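You operate a simulated robot arm through the tools that you are given. There is no shell and no other tool. Be economical: measure what you need, move in short steps, check, and stop when the job is done.

Carry out the task below with a simulated two-armed robot. There is one attempt and no reset: what you move stays moved.

TASK
Pick up the red brush with one hand, pass it to the other hand and put it on the left end of the steel bench.

It is judged by the outcome, as a careful person would: the job done as asked, and still so three seconds after it is handed in. It fails if anything else is knocked over, pushed out of place, dropped, spilled or broken.

THE ROBOT
Two 7-joint arms with two-finger parallel grippers on one trunk, on a base that drives. Base frame: it is fixed to the floor where the robot stands at the start and does not move with it; the origin is under the middle of the robot, x ahead of it, y to its left, z up; the surface under the hand at the start is at about z = 0.86. Lengths are in m, angles in degrees, forces in N, time in s.
The left shoulder is at the start at [0.07, 0.163, 0.97], the right one opposite. With the tool pointing down near the work surface each hand reaches from about 0.3 to 0.86 m from the robot's upright axis, wherever it stands, measured 20 degrees to its own side. Places, roughly: left end of the steel bench [-1.2, -1.6, 0.8]; red brush (13x6x13 cm) [0.8, 0, 0.9]. Payload 3.43 kg a hand.
The tool frame of a hand sits at the grasp point between the pads (the TCP): z along the fingers, y along the line on which they close. The tips reach 0.034 m beyond it. The gripper opens to 0.128 m. The fingers are 0.024 m wide and 0.012 m thick; the gripper's body (0.048 by 0.13 m) begins 0.096 m behind the TCP.
Orientation is that of the tool frame in the base frame, as [roll, pitch, yaw] about the fixed x, y, z axes, in that order (R = Rz(yaw) Ry(pitch) Rx(roll)). With the fingers straight down and closing along the base's y, the tool's x points along the base's -x, its y along +y and its z along -z.

THE INTERFACE
- The arms move only by the tool move_arm. It takes "left_motion", "right_motion" or both (then of equal length, played together; a hand with none holds still); each is a list of rows, each a list of 7 numbers: the turn, a rotation vector about the tool's x, y, z in degrees, then the shift along the tool's x, y, z in m, then the gripper command, from -1 (shut) to 1 (fully open), values between in proportion. In form: [[wx, wy, wz, x, y, z, grip], ...]. A call has 1 to 8 rows; each row is the pose to reach, as a shift and turn from the pose commanded when the call began, along the tool's axes at that moment. A row lasts 0.2 s, in which the tool goes at most 0.05 m and 8.6 degrees; a call with a longer step from one row to the next is refused whole, and so is a gripper value outside its range. Where a pose cannot be reached the arm comes as near as it can. A force on the tool above 40 N (or 10 N above the force at the start of the call, whichever is more), or a blocked arm, ends the call early, and 0.2 s more pass. The fingers move at their own pace (about 0.153 m/s each) and stop on an object; they squeeze with about 22 N. The grip force told is the motor's: it shows also when the fingers shut on nothing. Time passes only in rows, and 0.2 s behind the last, so rows that repeat a pose let the fingers close. It gives the time, the measured TCP pose, the force on the tool (base axes), the opening and the grip force at its end, in the units of the frame above (readings bear some noise), with the torque about the TCP (base axes, N m) and any sound that the robot's microphone picked up.
- Cameras (640 x 400 px; columns grow to the right, rows downward): "scene" is now at [0.143, -0.0113, 1.232]; the picture's right is [-0.11, -0.99, 0.00], its down [-0.23, 0.02, -0.97] and it looks along [0.97, -0.10, -0.23] (base axes); focal length 252 px, centre (320, 200). "left" rides on the left gripper at [0.076, 0.011, -0.16] in its tool frame; the picture's right is [-0.15, 0.99, 0.00], its down [-0.88, -0.13, -0.46] and it looks along [-0.45, -0.07, 0.89] (tool axes); focal length 234 px, centre (320, 200). "right" rides on the right gripper at [0.076, -0.011, -0.16] in its tool frame; the picture's right is [0.15, 0.99, 0.00], its down [-0.88, 0.13, -0.46] and it looks along [-0.45, 0.07, 0.89] (tool axes); focal length 234 px, centre (320, 200). There is no depth. A picture from a camera that has moved, and an enlarged one, comes with that camera's place and axes in the base frame and with its lens.
- camera(camera): a new picture of that camera. No time passes.
- move_column(by): slides the trunk up (or, below 0, down) by that many m; the arms and the scene camera ride with it, the base frame stays. It gives what a move gives, with no picture.
- base_move(legs): drives the robot by 1 to 6 legs, each [ahead, left, turn to the left] in m, m and degrees, along the robot's own axes; the way and the turn of a leg run together, so that a leg with both is an arc; at most 1.5 m and 180 degrees a leg. The arms and the cameras ride along, it lands a little off, and it stops where it bumps. It gives what a move gives.
- pan_tilt(pan, tilt): turns the head with the scene camera to pan (to the left, within 86 degrees either way) and tilt (down, from -29 to 69), counted from straight ahead of the robot. It gives what a move gives.
- inspect(camera, box): a new picture of the part [left, top, right, bottom] of that camera's present view, enlarged. No time passes.
- job_done(): hands the job in; it is judged then, once.

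Work in short steps. Places have to be worked out from the pictures, the camera data and where the tool is seen: move nearer, look again, correct. Check each grasp and each placing, and mend what went wrong. You have 120 turns and 92 pictures in all, those below and enlarged ones among them. Open the grippers and draw the arms clear of the work before you hand the job in, unless the task says otherwise; then end with one line.

The tools are called after ">>>" by a JSON object that holds its "api" and its "payload". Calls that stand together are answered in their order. move_arm: Moves the arms, as the interface text tells. Its arguments: {"type":"object","properties":{"left_motion":{"type":"array"},"right_motion":{"type":"array"}},"required":[]} The other tools are called the same way: move_column (by) slides the trunk up or down; base_move (legs) drives the base; pan_tilt (pan, tilt) turns the head that bears the scene camera; camera (camera) takes a picture; inspect (camera, box) takes an enlarged picture of a part of a camera's view; job_done () hands the job in.

At the start:

```text
clock: 0.0
left_tcp_pos: [0.6588, 0.239, 1.0856]
left_ee_rot: [180.0, -0.1, -179.9]
left_contact_force: [-0.2, -0.4, 0.7]
left_moment: [0.02, 0.0, 0.01]
left_opening: 0.1282
left_gripper_force: 0.0
right_tcp_pos: [0.612, -0.3198, 1.1768]
right_ee_rot: [179.9, 0.0, -180.0]
right_contact_force: [0.0, 0.4, -0.4]
right_moment: [0.01, 0.01, 0.0]
right_opening: 0.1281
right_gripper_force: 0.1
trunk travel left (down, up): [-0.45, 0.49]
robot x, y, heading: [0.0018, 0.0005, 0.1]
head pan, tilt: [-6.1, 13.3]
```

scene: 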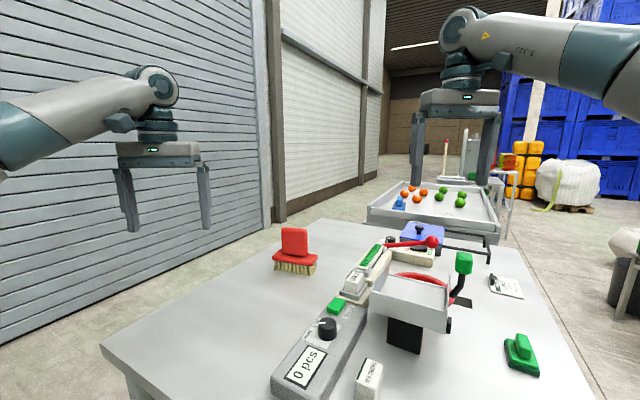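
right: 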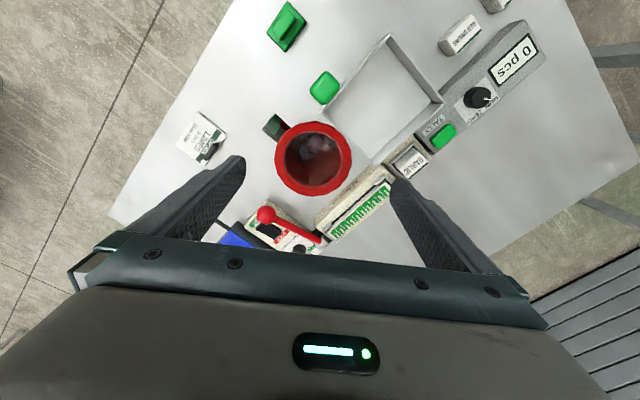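
left: 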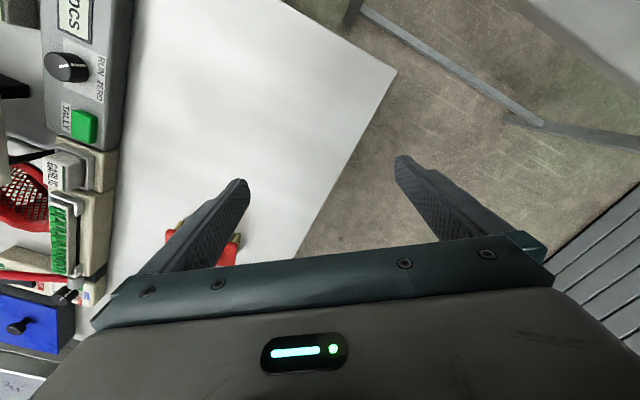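

I start by zooming in on the brush to judge its shape and orientation.

>>> {"api": "inspect", "payload": {"camera": "scene", "box": [230, 200, 390, 300]}}

>>> {"api": "inspect", "payload": {"camera": "left", "box": [100, 160, 340, 310]}}

```text
4.00 times, centred on (310, 250) of scene
camera zoom: at [0.143, -0.0113, 1.232], right [-0.11, -0.99, 0.0], down [-0.23, 0.02, -0.97], along [0.97, -0.1, -0.23], focal length 1010 px, centre (360, 0)
```

zoom: 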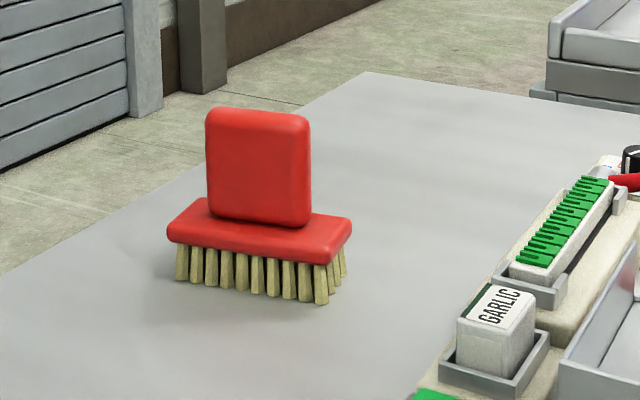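

```text
2.67 times, centred on (220, 235) of left
camera zoom: at [0.5842, 0.2515, 1.2474], right [0.15, 0.99, 0.0], down [0.88, -0.13, 0.45], along [0.45, -0.07, -0.89], focal length 624 px, centre (587, 107)
```

zoom: 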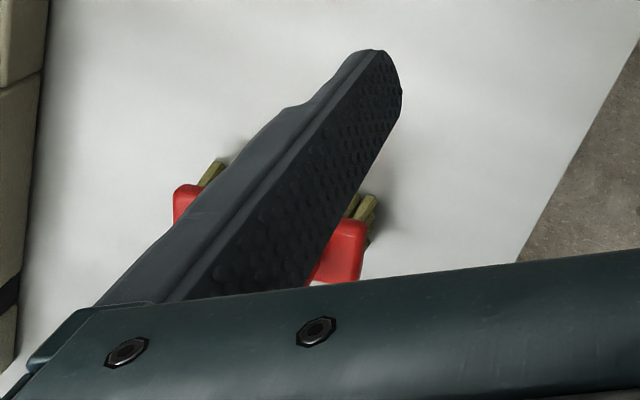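

The brush stands bristles-down at about (0.825, -0.012), with its upright handle block yawed about 24° from the y axis. I'll turn the left hand so it can close across the handle's thickness, leaving the wrist camera on the outside.

>>> {"api": "move_arm", "payload": {"left_motion": [[0, 0, 8.5, 0, 0, 0, 1], [0, 0, 17, 0, 0, 0, 1], [0, 0, 25.5, 0, 0, 0, 1], [0, 0, 34, 0, 0, 0, 1], [0, 0, 42.5, 0, 0, 0, 1], [0, 0, 51, 0, 0, 0, 1], [0, 0, 59.5, 0, 0, 0, 1], [0, 0, 68, 0, 0, 0, 1]]}}

```text
clock: 1.8
left_tcp_pos: [0.6596, 0.2411, 1.0858]
left_ee_rot: [180.0, 0.1, 112.0]
left_contact_force: [-0.5, -0.2, -0.3]
left_moment: [-0.03, 0.0, 0.01]
left_opening: 0.1277
left_gripper_force: 0.0
right_tcp_pos: [0.6126, -0.3182, 1.177]
right_ee_rot: [180.0, -0.1, -179.9]
right_contact_force: [-0.8, 0.5, 0.7]
right_moment: [-0.01, 0.02, -0.02]
right_opening: 0.128
right_gripper_force: 0.0
trunk travel left (down, up): [-0.45, 0.49]
robot x, y, heading: [0.0028, -0.0013, -0.2]
head pan, tilt: [-6.1, 13.3]
```

That turn worked. I'll finish turning to yaw about 66° and then look.

>>> {"api": "move_arm", "payload": {"left_motion": [[0, 0, 8, 0, 0, 0, 1], [0, 0, 16, 0, 0, 0, 1], [0, 0, 24, 0, 0, 0, 1], [0, 0, 32, 0, 0, 0, 1], [0, 0, 40, 0, 0, 0, 1], [0, 0, 45.5, 0, 0, 0, 1]]}}

>>> {"api": "camera", "payload": {"camera": "left"}}

```text
clock: 3.2
left_tcp_pos: [0.6598, 0.2386, 1.0865]
left_ee_rot: [180.0, 0.0, 66.4]
left_contact_force: [-0.4, 0.1, -0.1]
left_moment: [0.0, -0.01, 0.02]
left_opening: 0.1278
left_gripper_force: 0.0
right_tcp_pos: [0.6113, -0.318, 1.1769]
right_ee_rot: [-180.0, 0.1, -180.0]
right_contact_force: [-0.4, -0.3, 0.6]
right_moment: [0.0, 0.0, 0.01]
right_opening: 0.1282
right_gripper_force: 0.1
trunk travel left (down, up): [-0.45, 0.49]
robot x, y, heading: [0.0008, 0.0006, -0.1]
head pan, tilt: [-6.1, 13.3]
```

```text
86 pictures are left
camera left: at [0.7006, 0.3053, 1.2475], right [0.85, -0.53, 0.0], down [-0.47, -0.76, 0.46], along [-0.24, -0.39, -0.89], focal length 234 px, centre (320, 200)
```

left: 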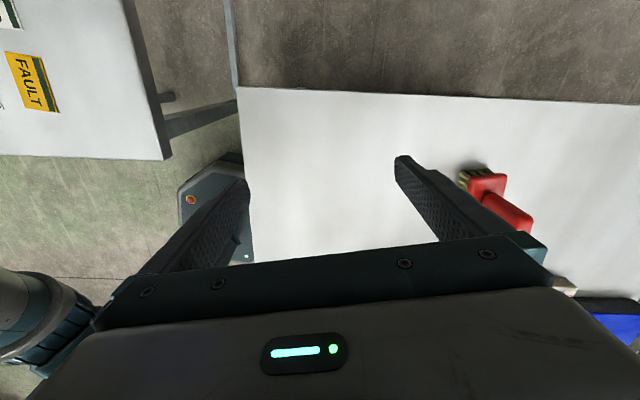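

I'll move left to a hover on the handle's left-upper side, tilting the hand 30°.

>>> {"api": "move_arm", "payload": {"left_motion": [[0, -4, 0, -0.011, 0.036, 0.001, 1], [0, -8, 0, -0.022, 0.073, 0.002, 1], [0, -12, 0, -0.033, 0.109, 0.003, 1], [0, -16, 0, -0.043, 0.146, 0.004, 1], [0, -20, 0, -0.054, 0.182, 0.005, 1], [0, -25, 0, -0.065, 0.219, 0.006, 1], [0, -30, 0, -0.076, 0.255, 0.008, 1]]}}

>>> {"api": "camera", "payload": {"camera": "left"}}

>>> {"api": "camera", "payload": {"camera": "scene"}}

```text
clock: 4.8
left_tcp_pos: [0.7339, 0.0934, 1.0572]
left_ee_rot: [-179.9, 27.2, 66.5]
left_contact_force: [-0.5, 0.5, -0.1]
left_moment: [0.0, -0.01, 0.0]
left_opening: 0.128
left_gripper_force: 0.0
left hand out of reach, approached as far as the arm can: row 3, 4, 5, 6, 7
right_tcp_pos: [0.6119, -0.32, 1.1769]
right_ee_rot: [179.9, -0.1, 179.9]
right_contact_force: [-0.5, 0.2, -0.7]
right_moment: [0.03, -0.03, 0.0]
right_opening: 0.1281
right_gripper_force: 0.1
trunk travel left (down, up): [-0.45, 0.49]
robot x, y, heading: [-0.0009, -0.0029, -0.2]
head pan, tilt: [-6.1, 13.3]
```

```text
85 pictures are left
camera left: at [0.8006, 0.2184, 1.1656], right [0.86, -0.51, 0.06], down [-0.35, -0.48, 0.81], along [-0.38, -0.71, -0.59], focal length 234 px, centre (320, 200)
```

left: 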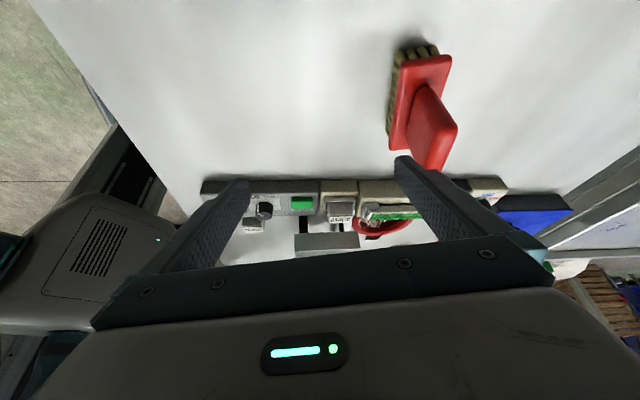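

```text
84 pictures are left
camera scene: at [0.1439, -0.0123, 1.2318], right [-0.11, -0.99, 0.0], down [-0.23, 0.03, -0.97], along [0.97, -0.1, -0.23], focal length 252 px, centre (320, 200)
```

scene: 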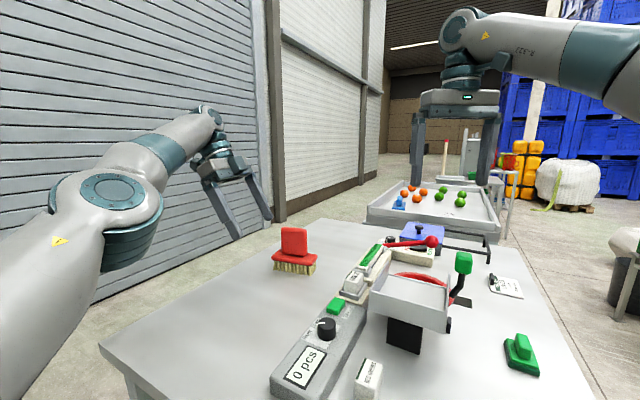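

The tilted pose is out of reach from here, so I need to stand closer. I'll look down to see how the base sits relative to the table.

>>> {"api": "pan_tilt", "payload": {"pan": 15, "tilt": 60}}

>>> {"api": "camera", "payload": {"camera": "scene"}}

```text
clock: 5.9
left_tcp_pos: [0.7339, 0.0954, 1.0586]
left_ee_rot: [-179.8, 27.1, 66.6]
left_contact_force: [-0.8, 0.2, -0.2]
left_moment: [0.0, -0.02, 0.01]
left_opening: 0.1279
left_gripper_force: 0.1
right_tcp_pos: [0.6116, -0.3183, 1.1763]
right_ee_rot: [179.9, 0.0, -179.9]
right_contact_force: [-0.3, 0.4, -0.1]
right_moment: [-0.01, 0.02, 0.0]
right_opening: 0.1281
right_gripper_force: 0.1
trunk travel left (down, up): [-0.45, 0.49]
robot x, y, heading: [-0.0002, 0.001, -0.2]
head pan, tilt: [15.0, 60.0]
```

```text
83 pictures are left
camera scene: at [0.1145, 0.0158, 1.163], right [0.26, -0.97, 0.0], down [-0.84, -0.22, -0.5], along [0.48, 0.13, -0.87], focal length 252 px, centre (320, 200)
```

scene: 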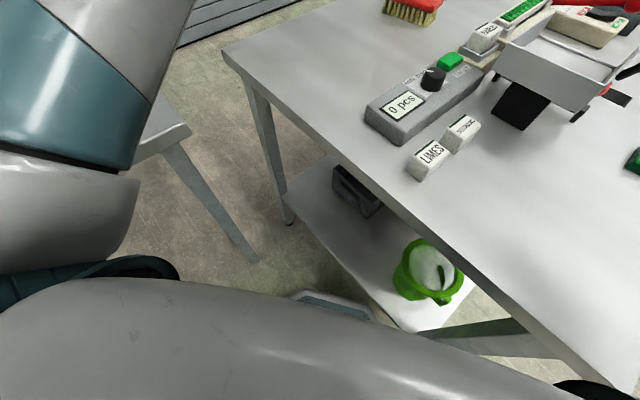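

The base is hemmed in between two tables, so I'll keep it where it is. Instead I'll use a shallower approach from the robot's side, with the left fingers straddling the handle's side edges. First I'll back the left hand out and undo the tilt.

>>> {"api": "move_arm", "payload": {"left_motion": [[0, 6, 0, 0.015, -0.025, -0.016, 1], [0, 12, 0, 0.03, -0.05, -0.033, 1], [0, 18, 0, 0.045, -0.075, -0.049, 1], [0, 24, 0, 0.06, -0.1, -0.066, 1], [0, 29, 0, 0.074, -0.126, -0.082, 1]]}}

```text
clock: 7.1
left_tcp_pos: [0.657, 0.2362, 1.0946]
left_ee_rot: [179.9, -2.0, 66.5]
left_contact_force: [-0.8, -0.3, 0.1]
left_moment: [0.0, -0.04, -0.03]
left_opening: 0.1281
left_gripper_force: 0.0
right_tcp_pos: [0.6107, -0.3187, 1.1787]
right_ee_rot: [-180.0, 0.1, 180.0]
right_contact_force: [-0.4, -0.7, -0.3]
right_moment: [0.03, 0.0, 0.01]
right_opening: 0.1282
right_gripper_force: 0.0
trunk travel left (down, up): [-0.45, 0.49]
robot x, y, heading: [-0.001, 0.0029, 0.1]
head pan, tilt: [15.0, 60.0]
```

Commands are measured from the reached pose, which makes this simple. I'll turn back to yaw about 156°.

>>> {"api": "move_arm", "payload": {"left_motion": [[0, 0, -8.5, 0, 0, 0, 1], [0, 0, -17, 0, 0, 0, 1], [0, 0, -25.5, 0, 0, 0, 1], [0, 0, -34, 0, 0, 0, 1], [0, 0, -42.5, 0, 0, 0, 1], [0, 0, -51, 0, 0, 0, 1], [0, 0, -59.5, 0, 0, 0, 1], [0, 0, -68, 0, 0, 0, 1]]}}

>>> {"api": "move_arm", "payload": {"left_motion": [[0, 0, -7.5, 0, 0, 0, 1], [0, 0, -15, 0, 0, 0, 1], [0, 0, -22, 0, 0, 0, 1]]}}

>>> {"api": "pan_tilt", "payload": {"pan": 0, "tilt": 30}}

```text
clock: 8.9
left_tcp_pos: [0.6575, 0.2341, 1.0935]
left_ee_rot: [178.3, -0.7, 134.6]
left_contact_force: [0.1, -0.2, 0.0]
left_moment: [-0.01, 0.01, 0.01]
left_opening: 0.1282
left_gripper_force: 0.0
right_tcp_pos: [0.6108, -0.3184, 1.178]
right_ee_rot: [-179.9, 0.0, 180.0]
right_contact_force: [0.1, -0.1, 0.3]
right_moment: [0.04, 0.01, 0.0]
right_opening: 0.1281
right_gripper_force: 0.2
trunk travel left (down, up): [-0.45, 0.49]
robot x, y, heading: [-0.0014, -0.0018, 0.1]
head pan, tilt: [15.0, 60.0]
```

```text
clock: 9.7
left_tcp_pos: [0.6576, 0.2347, 1.0938]
left_ee_rot: [178.1, -0.2, 156.6]
left_contact_force: [-0.2, 0.4, -0.8]
left_moment: [0.01, 0.01, 0.04]
left_opening: 0.1283
left_gripper_force: 0.1
right_tcp_pos: [0.6116, -0.3173, 1.1775]
right_ee_rot: [-179.9, 0.0, 180.0]
right_contact_force: [-0.4, 0.7, -1.4]
right_moment: [0.01, 0.01, -0.04]
right_opening: 0.1279
right_gripper_force: 0.0
trunk travel left (down, up): [-0.45, 0.49]
robot x, y, heading: [0.0003, 0.0001, -0.0]
head pan, tilt: [15.0, 60.0]
```

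```text
clock: 10.7
left_tcp_pos: [0.6581, 0.2352, 1.0942]
left_ee_rot: [178.1, -0.1, 156.4]
left_contact_force: [0.7, 0.3, 0.1]
left_moment: [-0.01, 0.0, -0.03]
left_opening: 0.128
left_gripper_force: 0.1
right_tcp_pos: [0.6114, -0.3183, 1.1768]
right_ee_rot: [180.0, 0.0, 180.0]
right_contact_force: [-0.1, 0.3, 0.1]
right_moment: [0.01, 0.0, -0.02]
right_opening: 0.1284
right_gripper_force: 0.0
trunk travel left (down, up): [-0.45, 0.49]
robot x, y, heading: [-0.0011, -0.0002, 0.1]
head pan, tilt: [0.0, 30.0]
```

Now I'll pitch the fingers forward by about 57° and slide to a standoff in front of the handle.

>>> {"api": "move_arm", "payload": {"left_motion": [[0, -7, 0, -0.011, -0.02, 0.005, 1], [0, -14, 0, -0.022, -0.04, 0.01, 1], [0, -21, 0, -0.033, -0.06, 0.015, 1], [0, -28, 0, -0.044, -0.08, 0.02, 1], [0, -35, 0, -0.055, -0.1, 0.025, 1], [0, -42, 0, -0.066, -0.12, 0.03, 1], [0, -49, 0, -0.077, -0.14, 0.035, 1], [1, -57, 0, -0.087, -0.16, 0.04, 1]]}}

>>> {"api": "camera", "payload": {"camera": "left"}}

>>> {"api": "camera", "payload": {"camera": "scene"}}

```text
clock: 12.5
left_tcp_pos: [0.6756, 0.054, 1.0485]
left_ee_rot: [178.2, 57.2, 154.5]
left_contact_force: [0.3, -0.3, 0.7]
left_moment: [-0.02, 0.01, 0.02]
left_opening: 0.1279
left_gripper_force: 0.1
right_tcp_pos: [0.6119, -0.3183, 1.1763]
right_ee_rot: [-179.9, 0.0, -179.9]
right_contact_force: [1.3, -0.2, -0.6]
right_moment: [-0.01, 0.04, -0.01]
right_opening: 0.1278
right_gripper_force: 0.0
trunk travel left (down, up): [-0.45, 0.49]
robot x, y, heading: [-0.0022, 0.0014, -0.1]
head pan, tilt: [0.0, 30.0]
```

```text
82 pictures are left
camera left: at [0.5199, 0.1352, 1.0728], right [0.47, 0.87, 0.14], down [0.03, -0.17, 0.98], along [0.88, -0.46, -0.11], focal length 234 px, centre (320, 200)
```

left: 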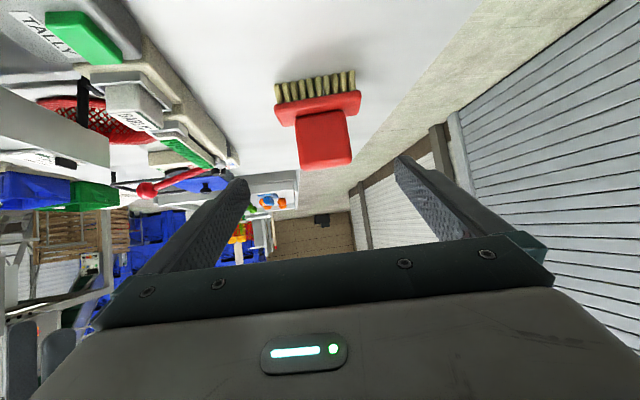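

```text
81 pictures are left
camera scene: at [0.1413, -0.0015, 1.2049], right [0.0, -1.0, 0.0], down [-0.5, 0.0, -0.87], along [0.87, 0.0, -0.5], focal length 252 px, centre (320, 200)
```

scene: 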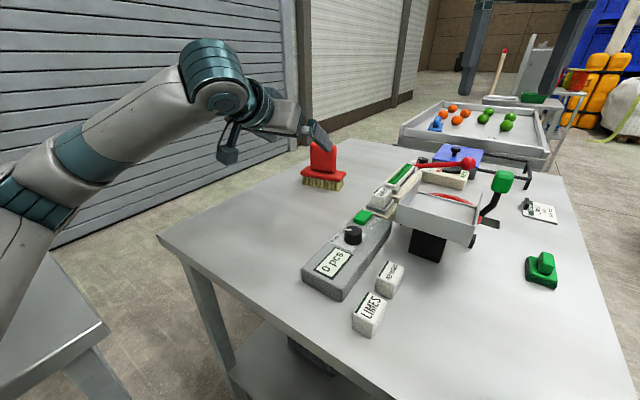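

The standoff pose was reached and the brush lies between the fingers. I'll zoom in to measure the handle's position and angle.

>>> {"api": "inspect", "payload": {"camera": "left", "box": [240, 50, 400, 190]}}

>>> {"api": "inspect", "payload": {"camera": "scene", "box": [270, 110, 390, 210]}}

```text
2.86 times, centred on (320, 120) of left
camera zoom: at [0.5199, 0.1352, 1.0728], right [0.47, 0.87, 0.14], down [0.03, -0.17, 0.98], along [0.88, -0.46, -0.11], focal length 669 px, centre (320, 429)
```

zoom: 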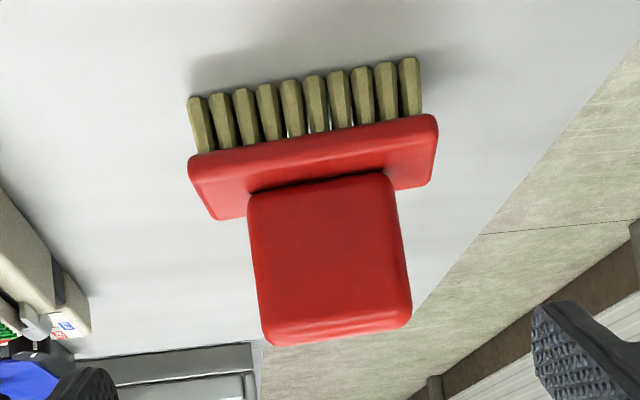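

```text
4.00 times, centred on (330, 160) of scene
camera zoom: at [0.1413, -0.0015, 1.2049], right [0.0, -1.0, 0.0], down [-0.5, 0.0, -0.87], along [0.87, 0.0, -0.5], focal length 1010 px, centre (280, 360)
```

zoom: 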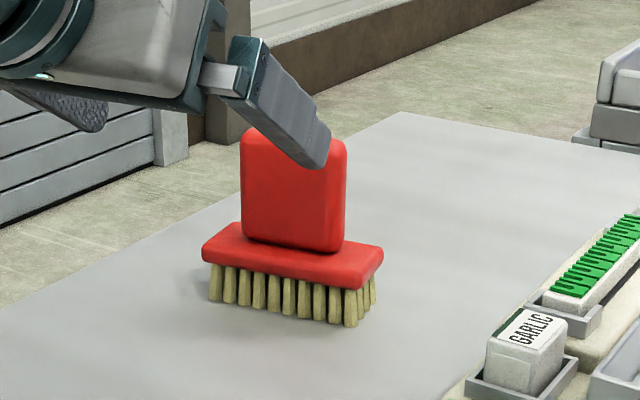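

The handle's centre is at about (0.837, -0.014), it spans z 0.91 to 0.985, and its yaw matches the tool well. I'll advance most of the way along the fingers.

>>> {"api": "move_arm", "payload": {"left_motion": [[0, 0, 0, -0.003, 0.002, 0.035, 1], [0, 0, 0, -0.007, 0.004, 0.07, 1], [0, 0, 0, -0.011, 0.006, 0.105, 1], [0, 0, 0, -0.014, 0.008, 0.14, 1]]}}

>>> {"api": "camera", "payload": {"camera": "left"}}

>>> {"api": "inspect", "payload": {"camera": "scene", "box": [220, 80, 400, 220]}}

```text
clock: 13.5
left_tcp_pos: [0.7946, 0.0104, 0.9817]
left_ee_rot: [177.9, 56.9, 154.4]
left_contact_force: [1.0, 0.3, 0.4]
left_moment: [0.02, 0.02, 0.02]
left_opening: 0.128
left_gripper_force: 0.0
right_tcp_pos: [0.6116, -0.3187, 1.1754]
right_ee_rot: [180.0, 0.0, -180.0]
right_contact_force: [-0.2, 0.0, 0.3]
right_moment: [-0.04, 0.04, 0.02]
right_opening: 0.128
right_gripper_force: 0.0
trunk travel left (down, up): [-0.45, 0.49]
robot x, y, heading: [0.0059, 0.001, -0.0]
head pan, tilt: [0.0, 30.0]
```

```text
78 pictures are left
camera left: at [0.6388, 0.0919, 1.008], right [0.47, 0.87, 0.14], down [0.03, -0.18, 0.98], along [0.88, -0.46, -0.11], focal length 234 px, centre (320, 200)
```

left: 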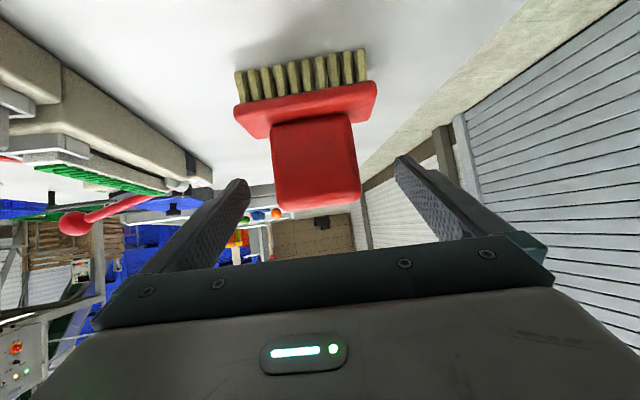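

```text
2.86 times, centred on (310, 150) of scene
camera zoom: at [0.1415, -0.0019, 1.2049], right [0.0, -1.0, 0.0], down [-0.5, 0.0, -0.87], along [0.87, 0.0, -0.5], focal length 721 px, centre (349, 343)
```

zoom: 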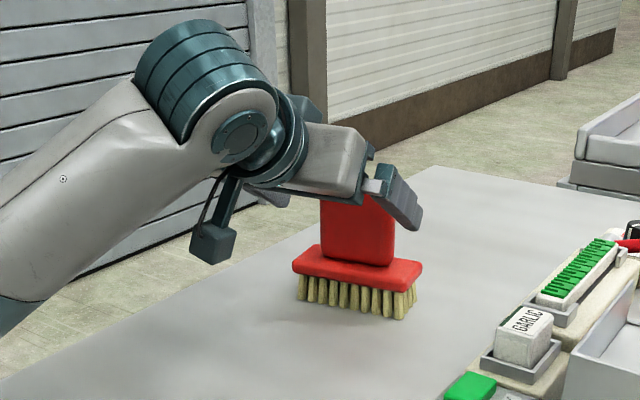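

The handle is centred between the fingers. I'll advance the last 6 cm and then check.

>>> {"api": "move_arm", "payload": {"left_motion": [[0, 0, 0, 0, 0, 0.03, 1], [0, 0, 0, 0, 0, 0.058, 1]]}}

>>> {"api": "camera", "payload": {"camera": "left"}}

>>> {"api": "inspect", "payload": {"camera": "scene", "box": [260, 100, 390, 200]}}

```text
clock: 14.1
left_tcp_pos: [0.8356, -0.0025, 0.9605]
left_ee_rot: [178.1, 57.3, 154.6]
left_contact_force: [-0.2, -0.4, 0.7]
left_moment: [-0.02, -0.02, 0.01]
left_opening: 0.1281
left_gripper_force: 0.0
right_tcp_pos: [0.6089, -0.3152, 1.181]
right_ee_rot: [-179.9, 0.2, -179.9]
right_contact_force: [0.8, 0.4, 0.4]
right_moment: [0.0, -0.05, -0.03]
right_opening: 0.128
right_gripper_force: 0.2
trunk travel left (down, up): [-0.45, 0.49]
robot x, y, heading: [0.0006, 0.0018, 0.2]
head pan, tilt: [0.0, 30.0]
```

```text
76 pictures are left
camera left: at [0.6804, 0.0777, 0.9825], right [0.47, 0.87, 0.14], down [0.02, -0.17, 0.98], along [0.88, -0.46, -0.1], focal length 234 px, centre (320, 200)
```

left: 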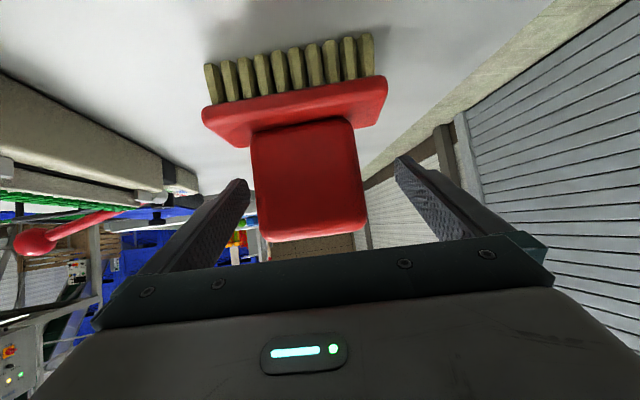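

```text
4.00 times, centred on (325, 150) of scene
camera zoom: at [0.1368, 0.0011, 1.2061], right [0.0, -1.0, 0.0], down [-0.5, 0.0, -0.87], along [0.87, 0.0, -0.5], focal length 1010 px, centre (300, 400)
```

zoom: 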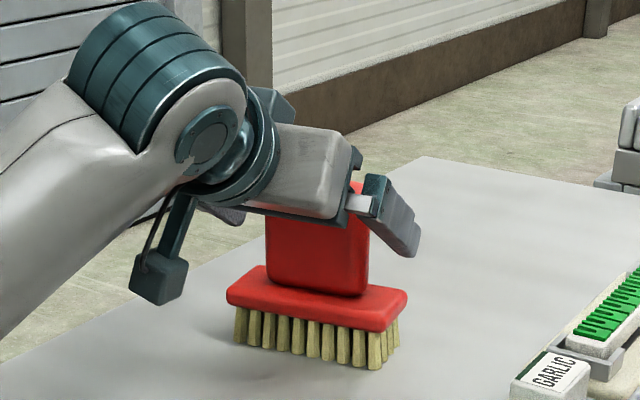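

The fingers straddle the handle, slightly off-centre and about 1 cm short. I'll correct that and then close.

>>> {"api": "move_arm", "payload": {"left_motion": [[0, 0, 0, 0.004, -0.009, 0.012, 1], [0, 0, 0, 0.004, -0.009, 0.012, 0.5], [0, 0, 0, 0.004, -0.009, 0.012, 0.0], [0, 0, 0, 0.004, -0.009, 0.012, -1], [0, 0, 0, 0.004, -0.009, 0.012, -1]]}}

>>> {"api": "camera", "payload": {"camera": "left"}}

>>> {"api": "inspect", "payload": {"camera": "scene", "box": [260, 100, 390, 200]}}

```text
clock: 15.5
left_tcp_pos: [0.8372, 0.0007, 0.9618]
left_ee_rot: [176.8, 58.3, 154.8]
left_contact_force: [1.8, -3.1, 4.8]
left_moment: [-0.68, 0.18, 0.17]
left_opening: 0.0806
left_gripper_force: 22.5
right_tcp_pos: [0.604, -0.3134, 1.1793]
right_ee_rot: [180.0, 0.5, -179.5]
right_contact_force: [0.3, 0.0, -0.8]
right_moment: [0.05, 0.02, -0.03]
right_opening: 0.1282
right_gripper_force: 0.0
trunk travel left (down, up): [-0.45, 0.49]
robot x, y, heading: [0.0006, 0.0039, 0.5]
head pan, tilt: [0.0, 30.0]
stopped in row 5 (left hand): the arm was blocked; the commanded pose is now the measured one
```

```text
74 pictures are left
camera left: at [0.6789, 0.0784, 0.9827], right [0.45, 0.88, 0.15], down [0.01, -0.17, 0.98], along [0.89, -0.44, -0.09], focal length 234 px, centre (320, 200)
```

left: 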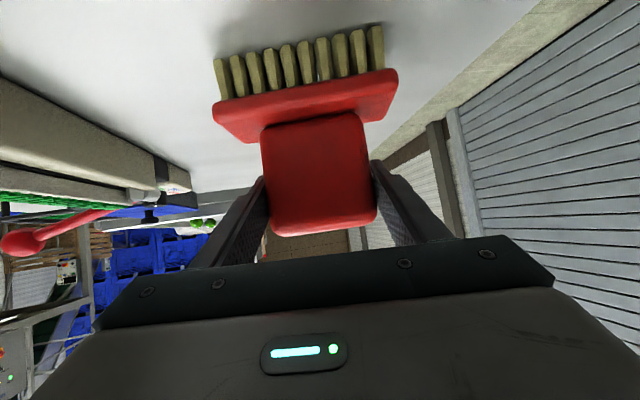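

```text
4.00 times, centred on (325, 150) of scene
camera zoom: at [0.1299, -0.0002, 1.2044], right [0.01, -1.0, 0.0], down [-0.49, 0.0, -0.87], along [0.87, 0.01, -0.49], focal length 1010 px, centre (300, 400)
```

zoom: 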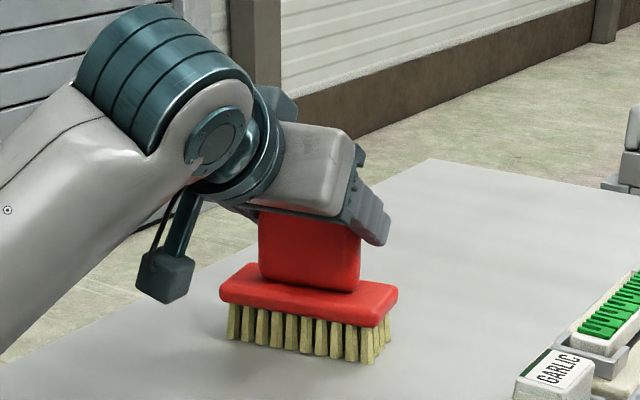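

The fingers hold the handle: 0.081 m opening at 22 N. The block was probably the fingers reaching one side first. I'll lift gently straight up and check.

>>> {"api": "move_arm", "payload": {"left_motion": [[0, 0, 0, -0.008, 0, -0.005, -1], [0, 0, 0, -0.017, 0, -0.011, -1], [0, 0, 0, -0.034, 0, -0.022, -1], [0, 0, 0, -0.05, 0, -0.032, -1]]}}

>>> {"api": "camera", "payload": {"camera": "scene"}}

```text
clock: 16.5
left_tcp_pos: [0.8437, -0.0135, 1.0111]
left_ee_rot: [177.2, 57.4, 154.4]
left_contact_force: [-0.2, 0.3, -2.9]
left_moment: [-0.04, -0.01, 0.01]
left_opening: 0.0798
left_gripper_force: 21.6
right_tcp_pos: [0.6128, -0.3188, 1.1764]
right_ee_rot: [180.0, 0.1, -179.9]
right_contact_force: [0.1, 1.0, -0.7]
right_moment: [0.02, 0.0, 0.02]
right_opening: 0.1278
right_gripper_force: 0.0
trunk travel left (down, up): [-0.45, 0.49]
robot x, y, heading: [0.0018, -0.0004, -0.0]
head pan, tilt: [0.0, 30.0]
```

```text
72 pictures are left
camera scene: at [0.1414, -0.0024, 1.2046], right [0.0, -1.0, 0.0], down [-0.5, 0.0, -0.87], along [0.87, 0.0, -0.5], focal length 252 px, centre (320, 200)
```

scene: 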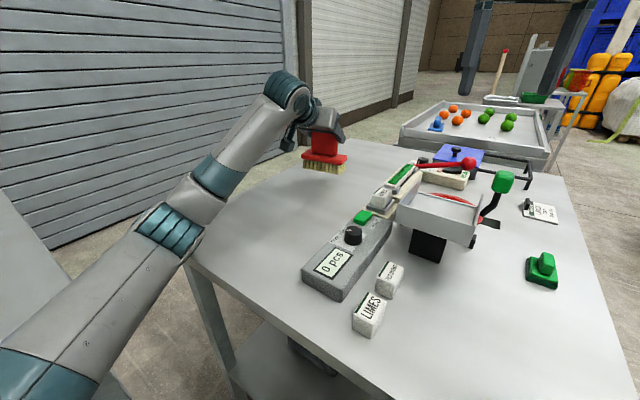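

The brush is securely held, reading about 3 N, and the base has settled back. I'll raise it and draw it back toward the robot.

>>> {"api": "move_arm", "payload": {"left_motion": [[0, 0, 0, -0.034, 0, -0.022, -1], [0, 0, 0, -0.05, -0.004, -0.055, -1], [0, 0, 0, -0.04, -0.01, -0.1, -1], [0, 0, 0, -0.03, -0.017, -0.145, -1], [0, 0, 0, -0.02, -0.024, -0.19, -1], [0, 0, 0, -0.01, -0.032, -0.238, -1]]}}

```text
clock: 17.9
left_tcp_pos: [0.6482, 0.0386, 1.148]
left_ee_rot: [177.2, 57.5, 154.8]
left_contact_force: [-0.3, -0.2, -2.9]
left_moment: [-0.04, -0.03, 0.0]
left_opening: 0.0799
left_gripper_force: 22.0
right_tcp_pos: [0.6124, -0.3149, 1.1785]
right_ee_rot: [180.0, 0.1, -179.6]
right_contact_force: [0.0, 0.3, 0.9]
right_moment: [-0.03, -0.05, 0.01]
right_opening: 0.1283
right_gripper_force: 0.0
trunk travel left (down, up): [-0.45, 0.49]
robot x, y, heading: [0.0002, 0.0011, 0.5]
head pan, tilt: [0.0, 30.0]
```

Now I'll turn the left hand about the vertical so it points to the right, which puts the handle's thickness along y. At the same time I'll raise the right hand.

>>> {"api": "move_arm", "payload": {"left_motion": [[6.8, 0, 4.4, 0.007, -0.005, -0.012, -1], [13.7, 0, 8.7, 0.013, -0.01, -0.025, -1], [20.5, 0, 13.1, 0.02, -0.016, -0.037, -1], [27.4, 0, 17.5, 0.027, -0.021, -0.05, -1], [34.2, 0, 21.9, 0.033, -0.026, -0.062, -1], [41.1, 0, 26.2, 0.04, -0.031, -0.075, -1], [47.9, 0, 30.6, 0.046, -0.037, -0.087, -1], [54.8, 0, 35, 0.053, -0.042, -0.1, -1]], "right_motion": [[0, 0, 0, 0, 0, -0.02, 1], [0, 0, 0, 0, 0, -0.04, 1], [0, 0, 0, 0, 0, -0.06, 1], [0, 0, 0, 0, 0, -0.08, 1], [0, 0, 0, 0, 0, -0.1, 1], [0, 0, 0, 0, 0, -0.12, 1], [0, 0, 0, 0, 0, -0.14, 1], [0, 0, 0, 0, 0, -0.16, 1]]}}

>>> {"api": "pan_tilt", "payload": {"pan": 0, "tilt": 5}}

>>> {"api": "camera", "payload": {"camera": "scene"}}

```text
clock: 19.7
left_tcp_pos: [0.5301, 0.0434, 1.1561]
left_ee_rot: [178.8, 56.2, 90.8]
left_contact_force: [0.1, -0.8, -2.5]
left_moment: [0.01, 0.0, -0.01]
left_opening: 0.0796
left_gripper_force: 21.6
right_tcp_pos: [0.5896, -0.3099, 1.2529]
right_ee_rot: [-180.0, 0.3, -179.7]
right_contact_force: [0.4, 0.6, -0.8]
right_moment: [0.0, 0.04, -0.03]
right_opening: 0.1281
right_gripper_force: 0.1
right hand out of reach, approached as far as the arm can: row 4, 5, 6, 7, 8
trunk travel left (down, up): [-0.45, 0.49]
robot x, y, heading: [-0.0002, 0.0048, 0.3]
head pan, tilt: [0.0, 30.0]
```

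```text
clock: 20.6
left_tcp_pos: [0.5302, 0.0442, 1.1554]
left_ee_rot: [178.8, 56.2, 91.0]
left_contact_force: [-0.2, -0.6, -3.1]
left_moment: [0.0, 0.03, -0.01]
left_opening: 0.08
left_gripper_force: 21.6
right_tcp_pos: [0.5893, -0.3093, 1.2533]
right_ee_rot: [179.9, 0.4, -179.7]
right_contact_force: [0.8, 0.1, 0.0]
right_moment: [-0.04, 0.0, -0.02]
right_opening: 0.128
right_gripper_force: 0.2
trunk travel left (down, up): [-0.45, 0.49]
robot x, y, heading: [-0.0009, 0.0031, 0.2]
head pan, tilt: [0.0, 5.0]
```

```text
71 pictures are left
camera scene: at [0.1422, -0.0003, 1.2453], right [0.01, -1.0, 0.0], down [-0.09, 0.0, -1.0], along [1.0, 0.01, -0.09], focal length 252 px, centre (320, 200)
```

scene: 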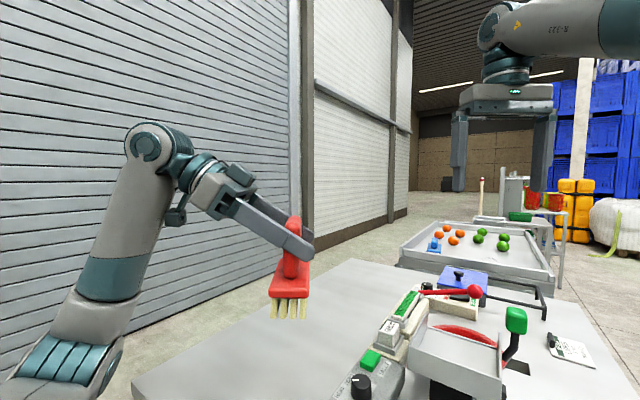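

The view is edge-on to the handle, which sits between the left fingers near y≈0.04. I'll lower the left hand a little and bring the right hand over, still high.

>>> {"api": "move_arm", "payload": {"left_motion": [[0, 0, 0, 0.012, 0, 0.008, -1], [0, 0, 0, 0.025, 0, 0.016, -1], [0, 0, 0, 0.037, 0, 0.025, -1], [0, 0, 0, 0.05, 0, 0.033, -1], [0, 0, 0, 0.05, 0, 0.033, -1], [0, 0, 0, 0.05, 0, 0.033, -1]], "right_motion": [[0, 0, 0, 0.01, 0.04, 0, 1], [0, 0, 0, 0.02, 0.08, 0, 1], [0, 0, 0, 0.03, 0.12, 0, 1], [0, 0, 0, 0.04, 0.16, 0, 1], [0, 0, 0, 0.05, 0.2, 0, 1], [0, 0, 0, 0.06, 0.24, 0, 1]]}}

>>> {"api": "camera", "payload": {"camera": "scene"}}

>>> {"api": "camera", "payload": {"camera": "right"}}

```text
clock: 22.0
left_tcp_pos: [0.5313, 0.0442, 1.0947]
left_ee_rot: [178.9, 56.2, 91.0]
left_contact_force: [-0.6, 1.6, -2.2]
left_moment: [-0.03, 0.0, 0.02]
left_opening: 0.0799
left_gripper_force: 21.5
right_tcp_pos: [0.5257, -0.067, 1.2547]
right_ee_rot: [-180.0, 0.0, -179.8]
right_contact_force: [0.4, 0.7, -0.7]
right_moment: [-0.02, -0.03, 0.02]
right_opening: 0.128
right_gripper_force: 0.0
trunk travel left (down, up): [-0.45, 0.49]
robot x, y, heading: [-0.0021, -0.0008, 0.5]
head pan, tilt: [0.0, 5.0]
```

```text
70 pictures are left
camera scene: at [0.1421, 0.0014, 1.2453], right [0.01, -1.0, 0.0], down [-0.09, 0.0, -1.0], along [1.0, 0.01, -0.09], focal length 252 px, centre (320, 200)
```

scene: 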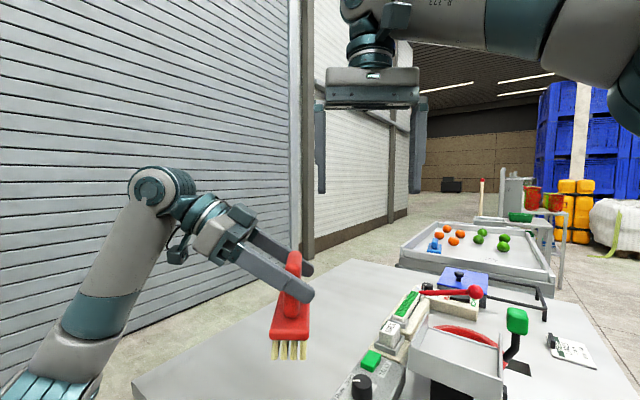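

```text
69 pictures are left
camera right: at [0.45, -0.0794, 1.4132], right [-0.15, 0.99, 0.0], down [0.88, 0.13, 0.46], along [0.45, 0.07, -0.89], focal length 234 px, centre (320, 200)
```

right: 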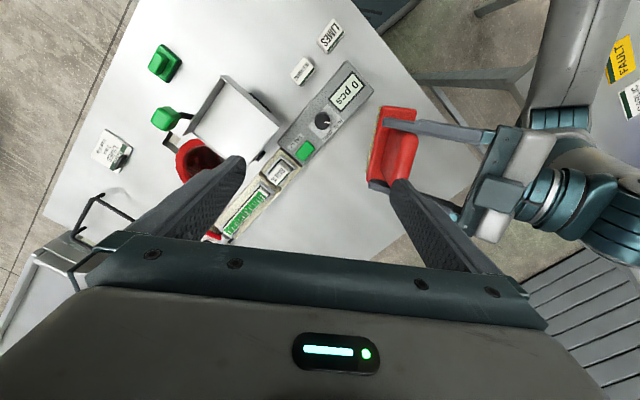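

All clear. I'll take out the slight lean of the brush with the left hand, and move the right hand directly above the handle.

>>> {"api": "move_arm", "payload": {"left_motion": [[0, -2, 0, 0, 0, 0, -1], [0, -5, 0, 0, 0, 0, -1], [0, -5, 0, 0, 0, 0, -1]], "right_motion": [[0, 0, 0, -0.001, 0.037, 0, 1], [0, 0, 0, -0.002, 0.074, 0, 1], [0, 0, 0, -0.003, 0.111, 0, 1]]}}

>>> {"api": "camera", "payload": {"camera": "scene"}}

>>> {"api": "camera", "payload": {"camera": "right"}}

```text
clock: 22.8
left_tcp_pos: [0.5301, 0.0446, 1.095]
left_ee_rot: [178.5, 61.3, 90.7]
left_contact_force: [0.6, -0.1, -1.8]
left_moment: [-0.04, 0.0, 0.05]
left_opening: 0.08
left_gripper_force: 22.0
right_tcp_pos: [0.5273, 0.044, 1.2566]
right_ee_rot: [-179.9, 0.1, -179.6]
right_contact_force: [0.1, 0.1, -0.2]
right_moment: [-0.06, -0.01, -0.01]
right_opening: 0.1279
right_gripper_force: 0.1
trunk travel left (down, up): [-0.45, 0.49]
robot x, y, heading: [0.0013, -0.001, 0.1]
head pan, tilt: [0.0, 5.0]
```

```text
68 pictures are left
camera scene: at [0.1412, 0.0027, 1.2455], right [0.01, -1.0, 0.0], down [-0.09, 0.0, -1.0], along [1.0, 0.01, -0.09], focal length 252 px, centre (320, 200)
```

scene: 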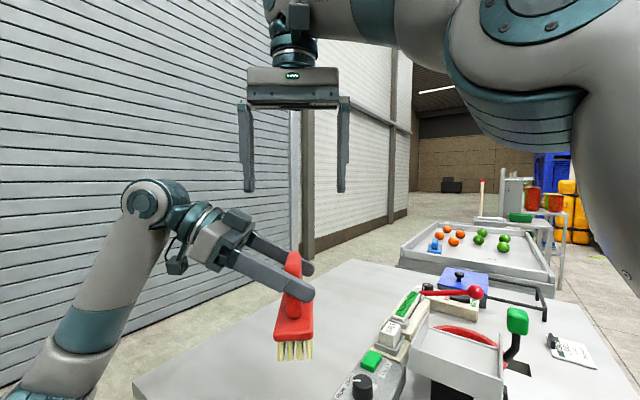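

```text
67 pictures are left
camera right: at [0.4518, 0.0326, 1.415], right [-0.15, 0.99, 0.0], down [0.88, 0.14, 0.46], along [0.45, 0.07, -0.89], focal length 234 px, centre (320, 200)
```

right: 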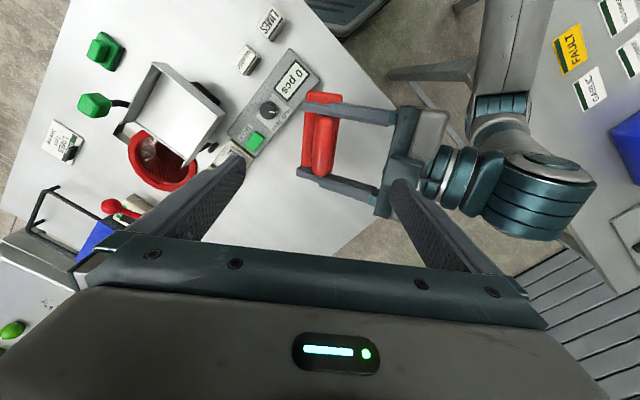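

The right hand is centred over the handle. I'll pre-close it to about 7.5 cm so it clears the left palm, and descend partway.

>>> {"api": "move_arm", "payload": {"right_motion": [[0, 0, 0, 0, 0.001, 0.02, 0.17], [0, 0, 0, 0, 0.001, 0.045, 0.17], [0, 0, 0, 0, 0.001, 0.07, 0.17], [0, 0, 0, 0, 0.001, 0.095, 0.17]]}}

>>> {"api": "camera", "payload": {"camera": "scene"}}

>>> {"api": "camera", "payload": {"camera": "right"}}

```text
clock: 23.8
left_tcp_pos: [0.5313, 0.0427, 1.094]
left_ee_rot: [178.7, 61.1, 91.0]
left_contact_force: [0.7, 0.0, -2.3]
left_moment: [-0.01, 0.04, -0.04]
left_opening: 0.0796
left_gripper_force: 22.3
right_tcp_pos: [0.5305, 0.0422, 1.1589]
right_ee_rot: [180.0, 0.0, -179.8]
right_contact_force: [0.8, 0.4, -0.1]
right_moment: [0.03, 0.02, -0.01]
right_opening: 0.0749
right_gripper_force: 0.0
trunk travel left (down, up): [-0.45, 0.49]
robot x, y, heading: [0.0004, 0.0002, 0.6]
head pan, tilt: [0.0, 5.0]
```

```text
66 pictures are left
camera scene: at [0.1432, -0.0007, 1.2452], right [0.01, -1.0, 0.0], down [-0.09, 0.0, -1.0], along [1.0, 0.01, -0.09], focal length 252 px, centre (320, 200)
```

scene: 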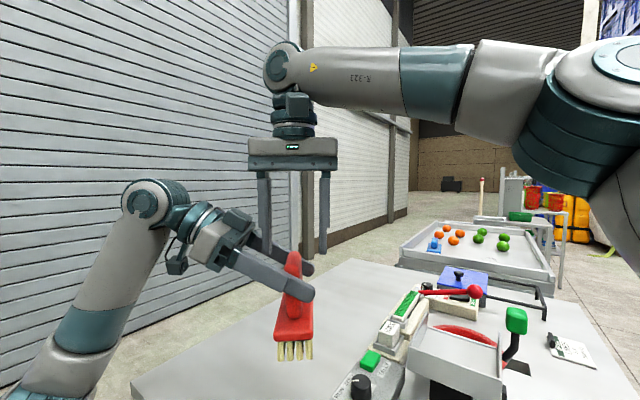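

```text
65 pictures are left
camera right: at [0.4548, 0.0298, 1.3179], right [-0.15, 0.99, 0.0], down [0.88, 0.13, 0.46], along [0.45, 0.07, -0.89], focal length 234 px, centre (320, 200)
```

right: 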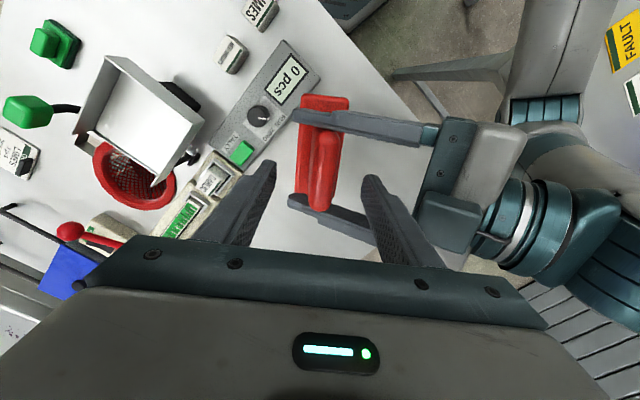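

The handle is centred between the right fingers and clear of the left palm. I'll descend the rest and check before closing.

>>> {"api": "move_arm", "payload": {"right_motion": [[0, 0, 0, 0, 0.001, 0.02, 0.17], [0, 0, 0, 0, 0.001, 0.04, 0.17], [0, 0, 0, 0, 0.001, 0.053, 0.17]]}}

>>> {"api": "inspect", "payload": {"camera": "scene", "box": [200, 150, 400, 370]}}

>>> {"api": "camera", "payload": {"camera": "right"}}

```text
clock: 24.6
left_tcp_pos: [0.531, 0.043, 1.0932]
left_ee_rot: [178.8, 61.2, 90.9]
left_contact_force: [0.2, 0.4, -2.7]
left_moment: [0.03, -0.03, 0.04]
left_opening: 0.0801
left_gripper_force: 21.8
right_tcp_pos: [0.5316, 0.0431, 1.1074]
right_ee_rot: [179.9, 0.0, -179.8]
right_contact_force: [-0.2, -0.4, 0.6]
right_moment: [-0.02, 0.04, 0.03]
right_opening: 0.0751
right_gripper_force: 0.1
trunk travel left (down, up): [-0.45, 0.49]
robot x, y, heading: [0.0002, 0.0003, 0.2]
head pan, tilt: [0.0, 5.0]
```

```text
1.82 times, centred on (300, 260) of scene
camera zoom: at [0.1428, -0.0004, 1.2453], right [0.01, -1.0, 0.0], down [-0.09, 0.0, -1.0], along [1.0, 0.01, -0.09], focal length 459 px, centre (356, 91)
```

zoom: 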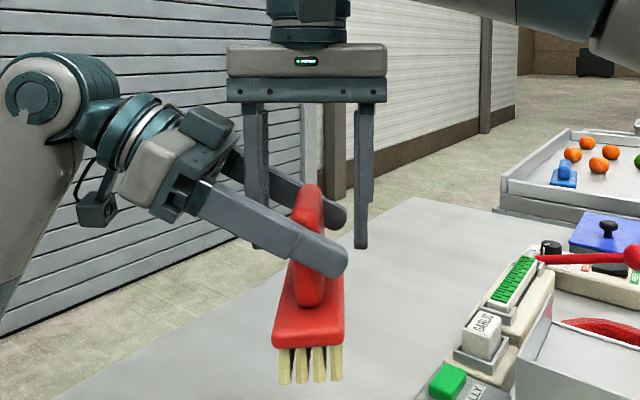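

```text
63 pictures are left
camera right: at [0.4558, 0.0309, 1.2658], right [-0.15, 0.99, 0.0], down [0.88, 0.13, 0.46], along [0.45, 0.07, -0.89], focal length 234 px, centre (320, 200)
```

right: 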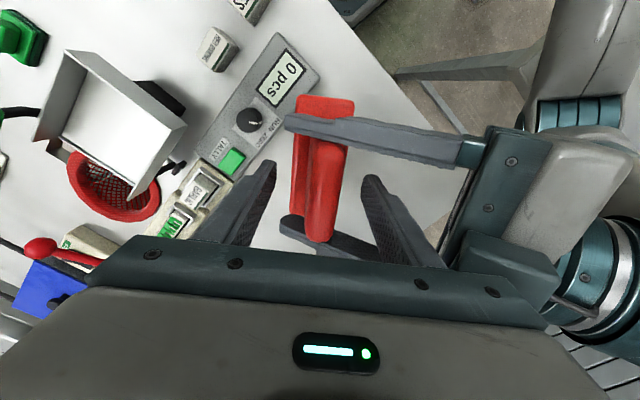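

The handle sits squarely between the right fingers and nothing is touching. I'll close the right gripper.

>>> {"api": "move_arm", "payload": {"right_motion": [[0, 0, 0, 0, 0, 0, -0.2], [0, 0, 0, 0, 0, 0, -0.6], [0, 0, 0, 0, 0, 0, -1], [0, 0, 0, 0, 0, 0, -1]]}}

>>> {"api": "inspect", "payload": {"camera": "scene", "box": [200, 150, 400, 370]}}

```text
clock: 25.6
left_tcp_pos: [0.5308, 0.0423, 1.0947]
left_ee_rot: [178.5, 61.2, 90.6]
left_contact_force: [-1.8, -13.0, -2.2]
left_moment: [0.14, -0.06, -0.61]
left_opening: 0.08
left_gripper_force: 22.3
right_tcp_pos: [0.5302, 0.0437, 1.1082]
right_ee_rot: [179.8, -0.1, -179.6]
right_contact_force: [1.6, 12.2, 0.2]
right_moment: [0.07, 0.02, 0.59]
right_opening: 0.024
right_gripper_force: 22.3
trunk travel left (down, up): [-0.45, 0.49]
robot x, y, heading: [-0.0003, 0.0009, 0.3]
head pan, tilt: [0.0, 5.0]
```

```text
1.82 times, centred on (300, 260) of scene
camera zoom: at [0.1421, -0.0003, 1.2453], right [0.01, -1.0, 0.0], down [-0.09, 0.0, -1.0], along [1.0, 0.01, -0.09], focal length 459 px, centre (356, 91)
```

zoom: 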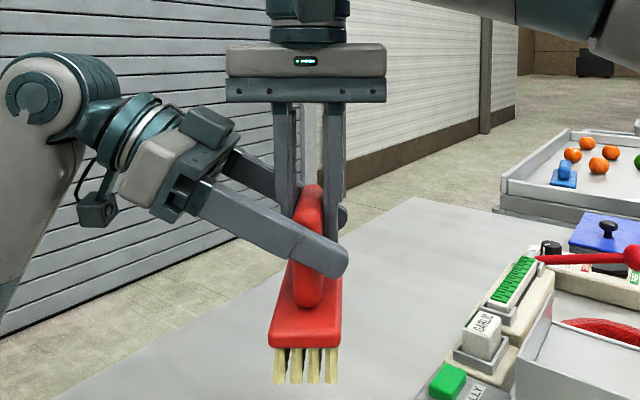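

The right hand grips the handle (24 mm, 22 N). Now I'll open the left hand and draw it straight back along its fingers.

>>> {"api": "move_arm", "payload": {"left_motion": [[0, 0, 0, 0, 0, 0, 0.6], [0, 0, 0, 0, 0, 0, 1], [0, 0, 0, 0, 0, 0, 1], [0, 0, 0, 0, 0, -0.03, 1], [0, 0, 0, 0, 0, -0.07, 1], [0, 0, 0, 0, 0, -0.11, 1], [0, 0, 0, 0, 0, -0.15, 1]]}}

>>> {"api": "camera", "payload": {"camera": "scene"}}

```text
clock: 27.2
left_tcp_pos: [0.5243, 0.1742, 1.1672]
left_ee_rot: [178.6, 61.1, 90.7]
left_contact_force: [-0.9, 0.0, 0.5]
left_moment: [0.0, -0.02, 0.02]
left_opening: 0.1279
left_gripper_force: 0.0
right_tcp_pos: [0.531, 0.0423, 1.1081]
right_ee_rot: [180.0, 0.0, -179.7]
right_contact_force: [0.2, -0.1, -0.9]
right_moment: [-0.04, 0.0, 0.05]
right_opening: 0.0239
right_gripper_force: 21.6
trunk travel left (down, up): [-0.45, 0.49]
robot x, y, heading: [0.0001, -0.0034, 0.4]
head pan, tilt: [0.0, 5.0]
```

```text
61 pictures are left
camera scene: at [0.1416, 0.0003, 1.2454], right [0.01, -1.0, 0.0], down [-0.09, 0.0, -1.0], along [1.0, 0.01, -0.09], focal length 252 px, centre (320, 200)
```

scene: 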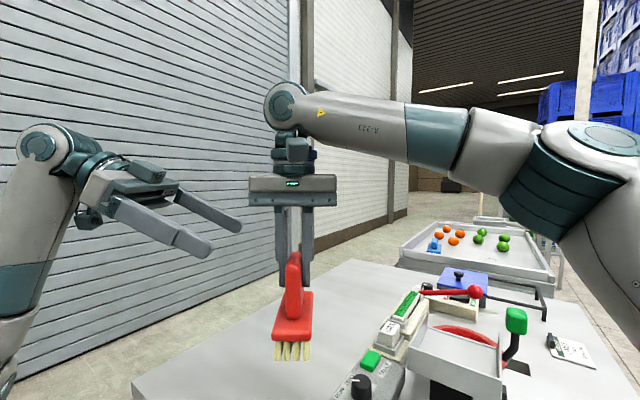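

The handover is complete: the right hand alone holds the brush. I'll tuck both arms closer and higher for driving.

>>> {"api": "move_arm", "payload": {"left_motion": [[0, 0, 0, 0, -0.017, -0.013, 1], [0, 0, 0, 0, -0.034, -0.026, 1], [0, 0, 0, 0, -0.05, -0.04, 1], [0, 0, 0, 0, -0.068, -0.05, 1], [0, 0, 0, 0, -0.085, -0.06, 1], [0, 0, 0, 0, -0.1, -0.07, 1], [0, 0, 0, 0, -0.12, -0.08, 1]], "right_motion": [[0, 0, 0, 0.01, 0, -0.03, -1], [0, 0, 0, 0.03, -0.01, -0.06, -1], [0, 0, 0, 0.05, -0.04, -0.09, -1], [0, 0, 0, 0.07, -0.07, -0.1, -1], [0, 0, 0, 0.09, -0.11, -0.1, -1], [0, 0, 0, 0.11, -0.15, -0.1, -1], [0, 0, 0, 0.13, -0.19, -0.1, -1]]}}

>>> {"api": "pan_tilt", "payload": {"pan": -80, "tilt": 25}}

>>> {"api": "camera", "payload": {"camera": "scene"}}

```text
clock: 28.8
left_tcp_pos: [0.3999, 0.2383, 1.2064]
left_ee_rot: [178.4, 61.1, 90.5]
left_contact_force: [0.0, 0.1, -1.3]
left_moment: [0.01, 0.0, 0.04]
left_opening: 0.1282
left_gripper_force: 0.1
right_tcp_pos: [0.4007, -0.1477, 1.2087]
right_ee_rot: [179.9, 0.1, -179.7]
right_contact_force: [0.2, -0.3, -2.5]
right_moment: [0.03, 0.0, 0.02]
right_opening: 0.0236
right_gripper_force: 22.0
trunk travel left (down, up): [-0.45, 0.49]
robot x, y, heading: [0.0013, -0.0009, 0.4]
head pan, tilt: [0.0, 5.0]
```

```text
clock: 30.3
left_tcp_pos: [0.4013, 0.2396, 1.2058]
left_ee_rot: [178.6, 61.2, 90.8]
left_contact_force: [-0.9, 0.3, 0.3]
left_moment: [-0.01, 0.02, -0.03]
left_opening: 0.1281
left_gripper_force: 0.1
right_tcp_pos: [0.4025, -0.1449, 1.2087]
right_ee_rot: [-179.9, 0.1, -179.7]
right_contact_force: [0.3, 0.9, -2.9]
right_moment: [-0.01, 0.01, -0.01]
right_opening: 0.0236
right_gripper_force: 21.5
trunk travel left (down, up): [-0.45, 0.49]
robot x, y, heading: [-0.0019, 0.0006, 0.2]
head pan, tilt: [-80.0, 25.0]
```

```text
60 pictures are left
camera scene: at [0.0667, -0.0915, 1.213], right [-0.98, -0.18, 0.0], down [-0.08, 0.42, -0.91], along [0.16, -0.89, -0.42], focal length 252 px, centre (320, 200)
```

scene: 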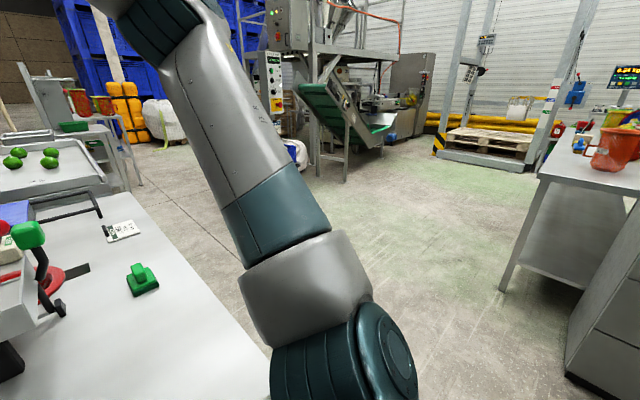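

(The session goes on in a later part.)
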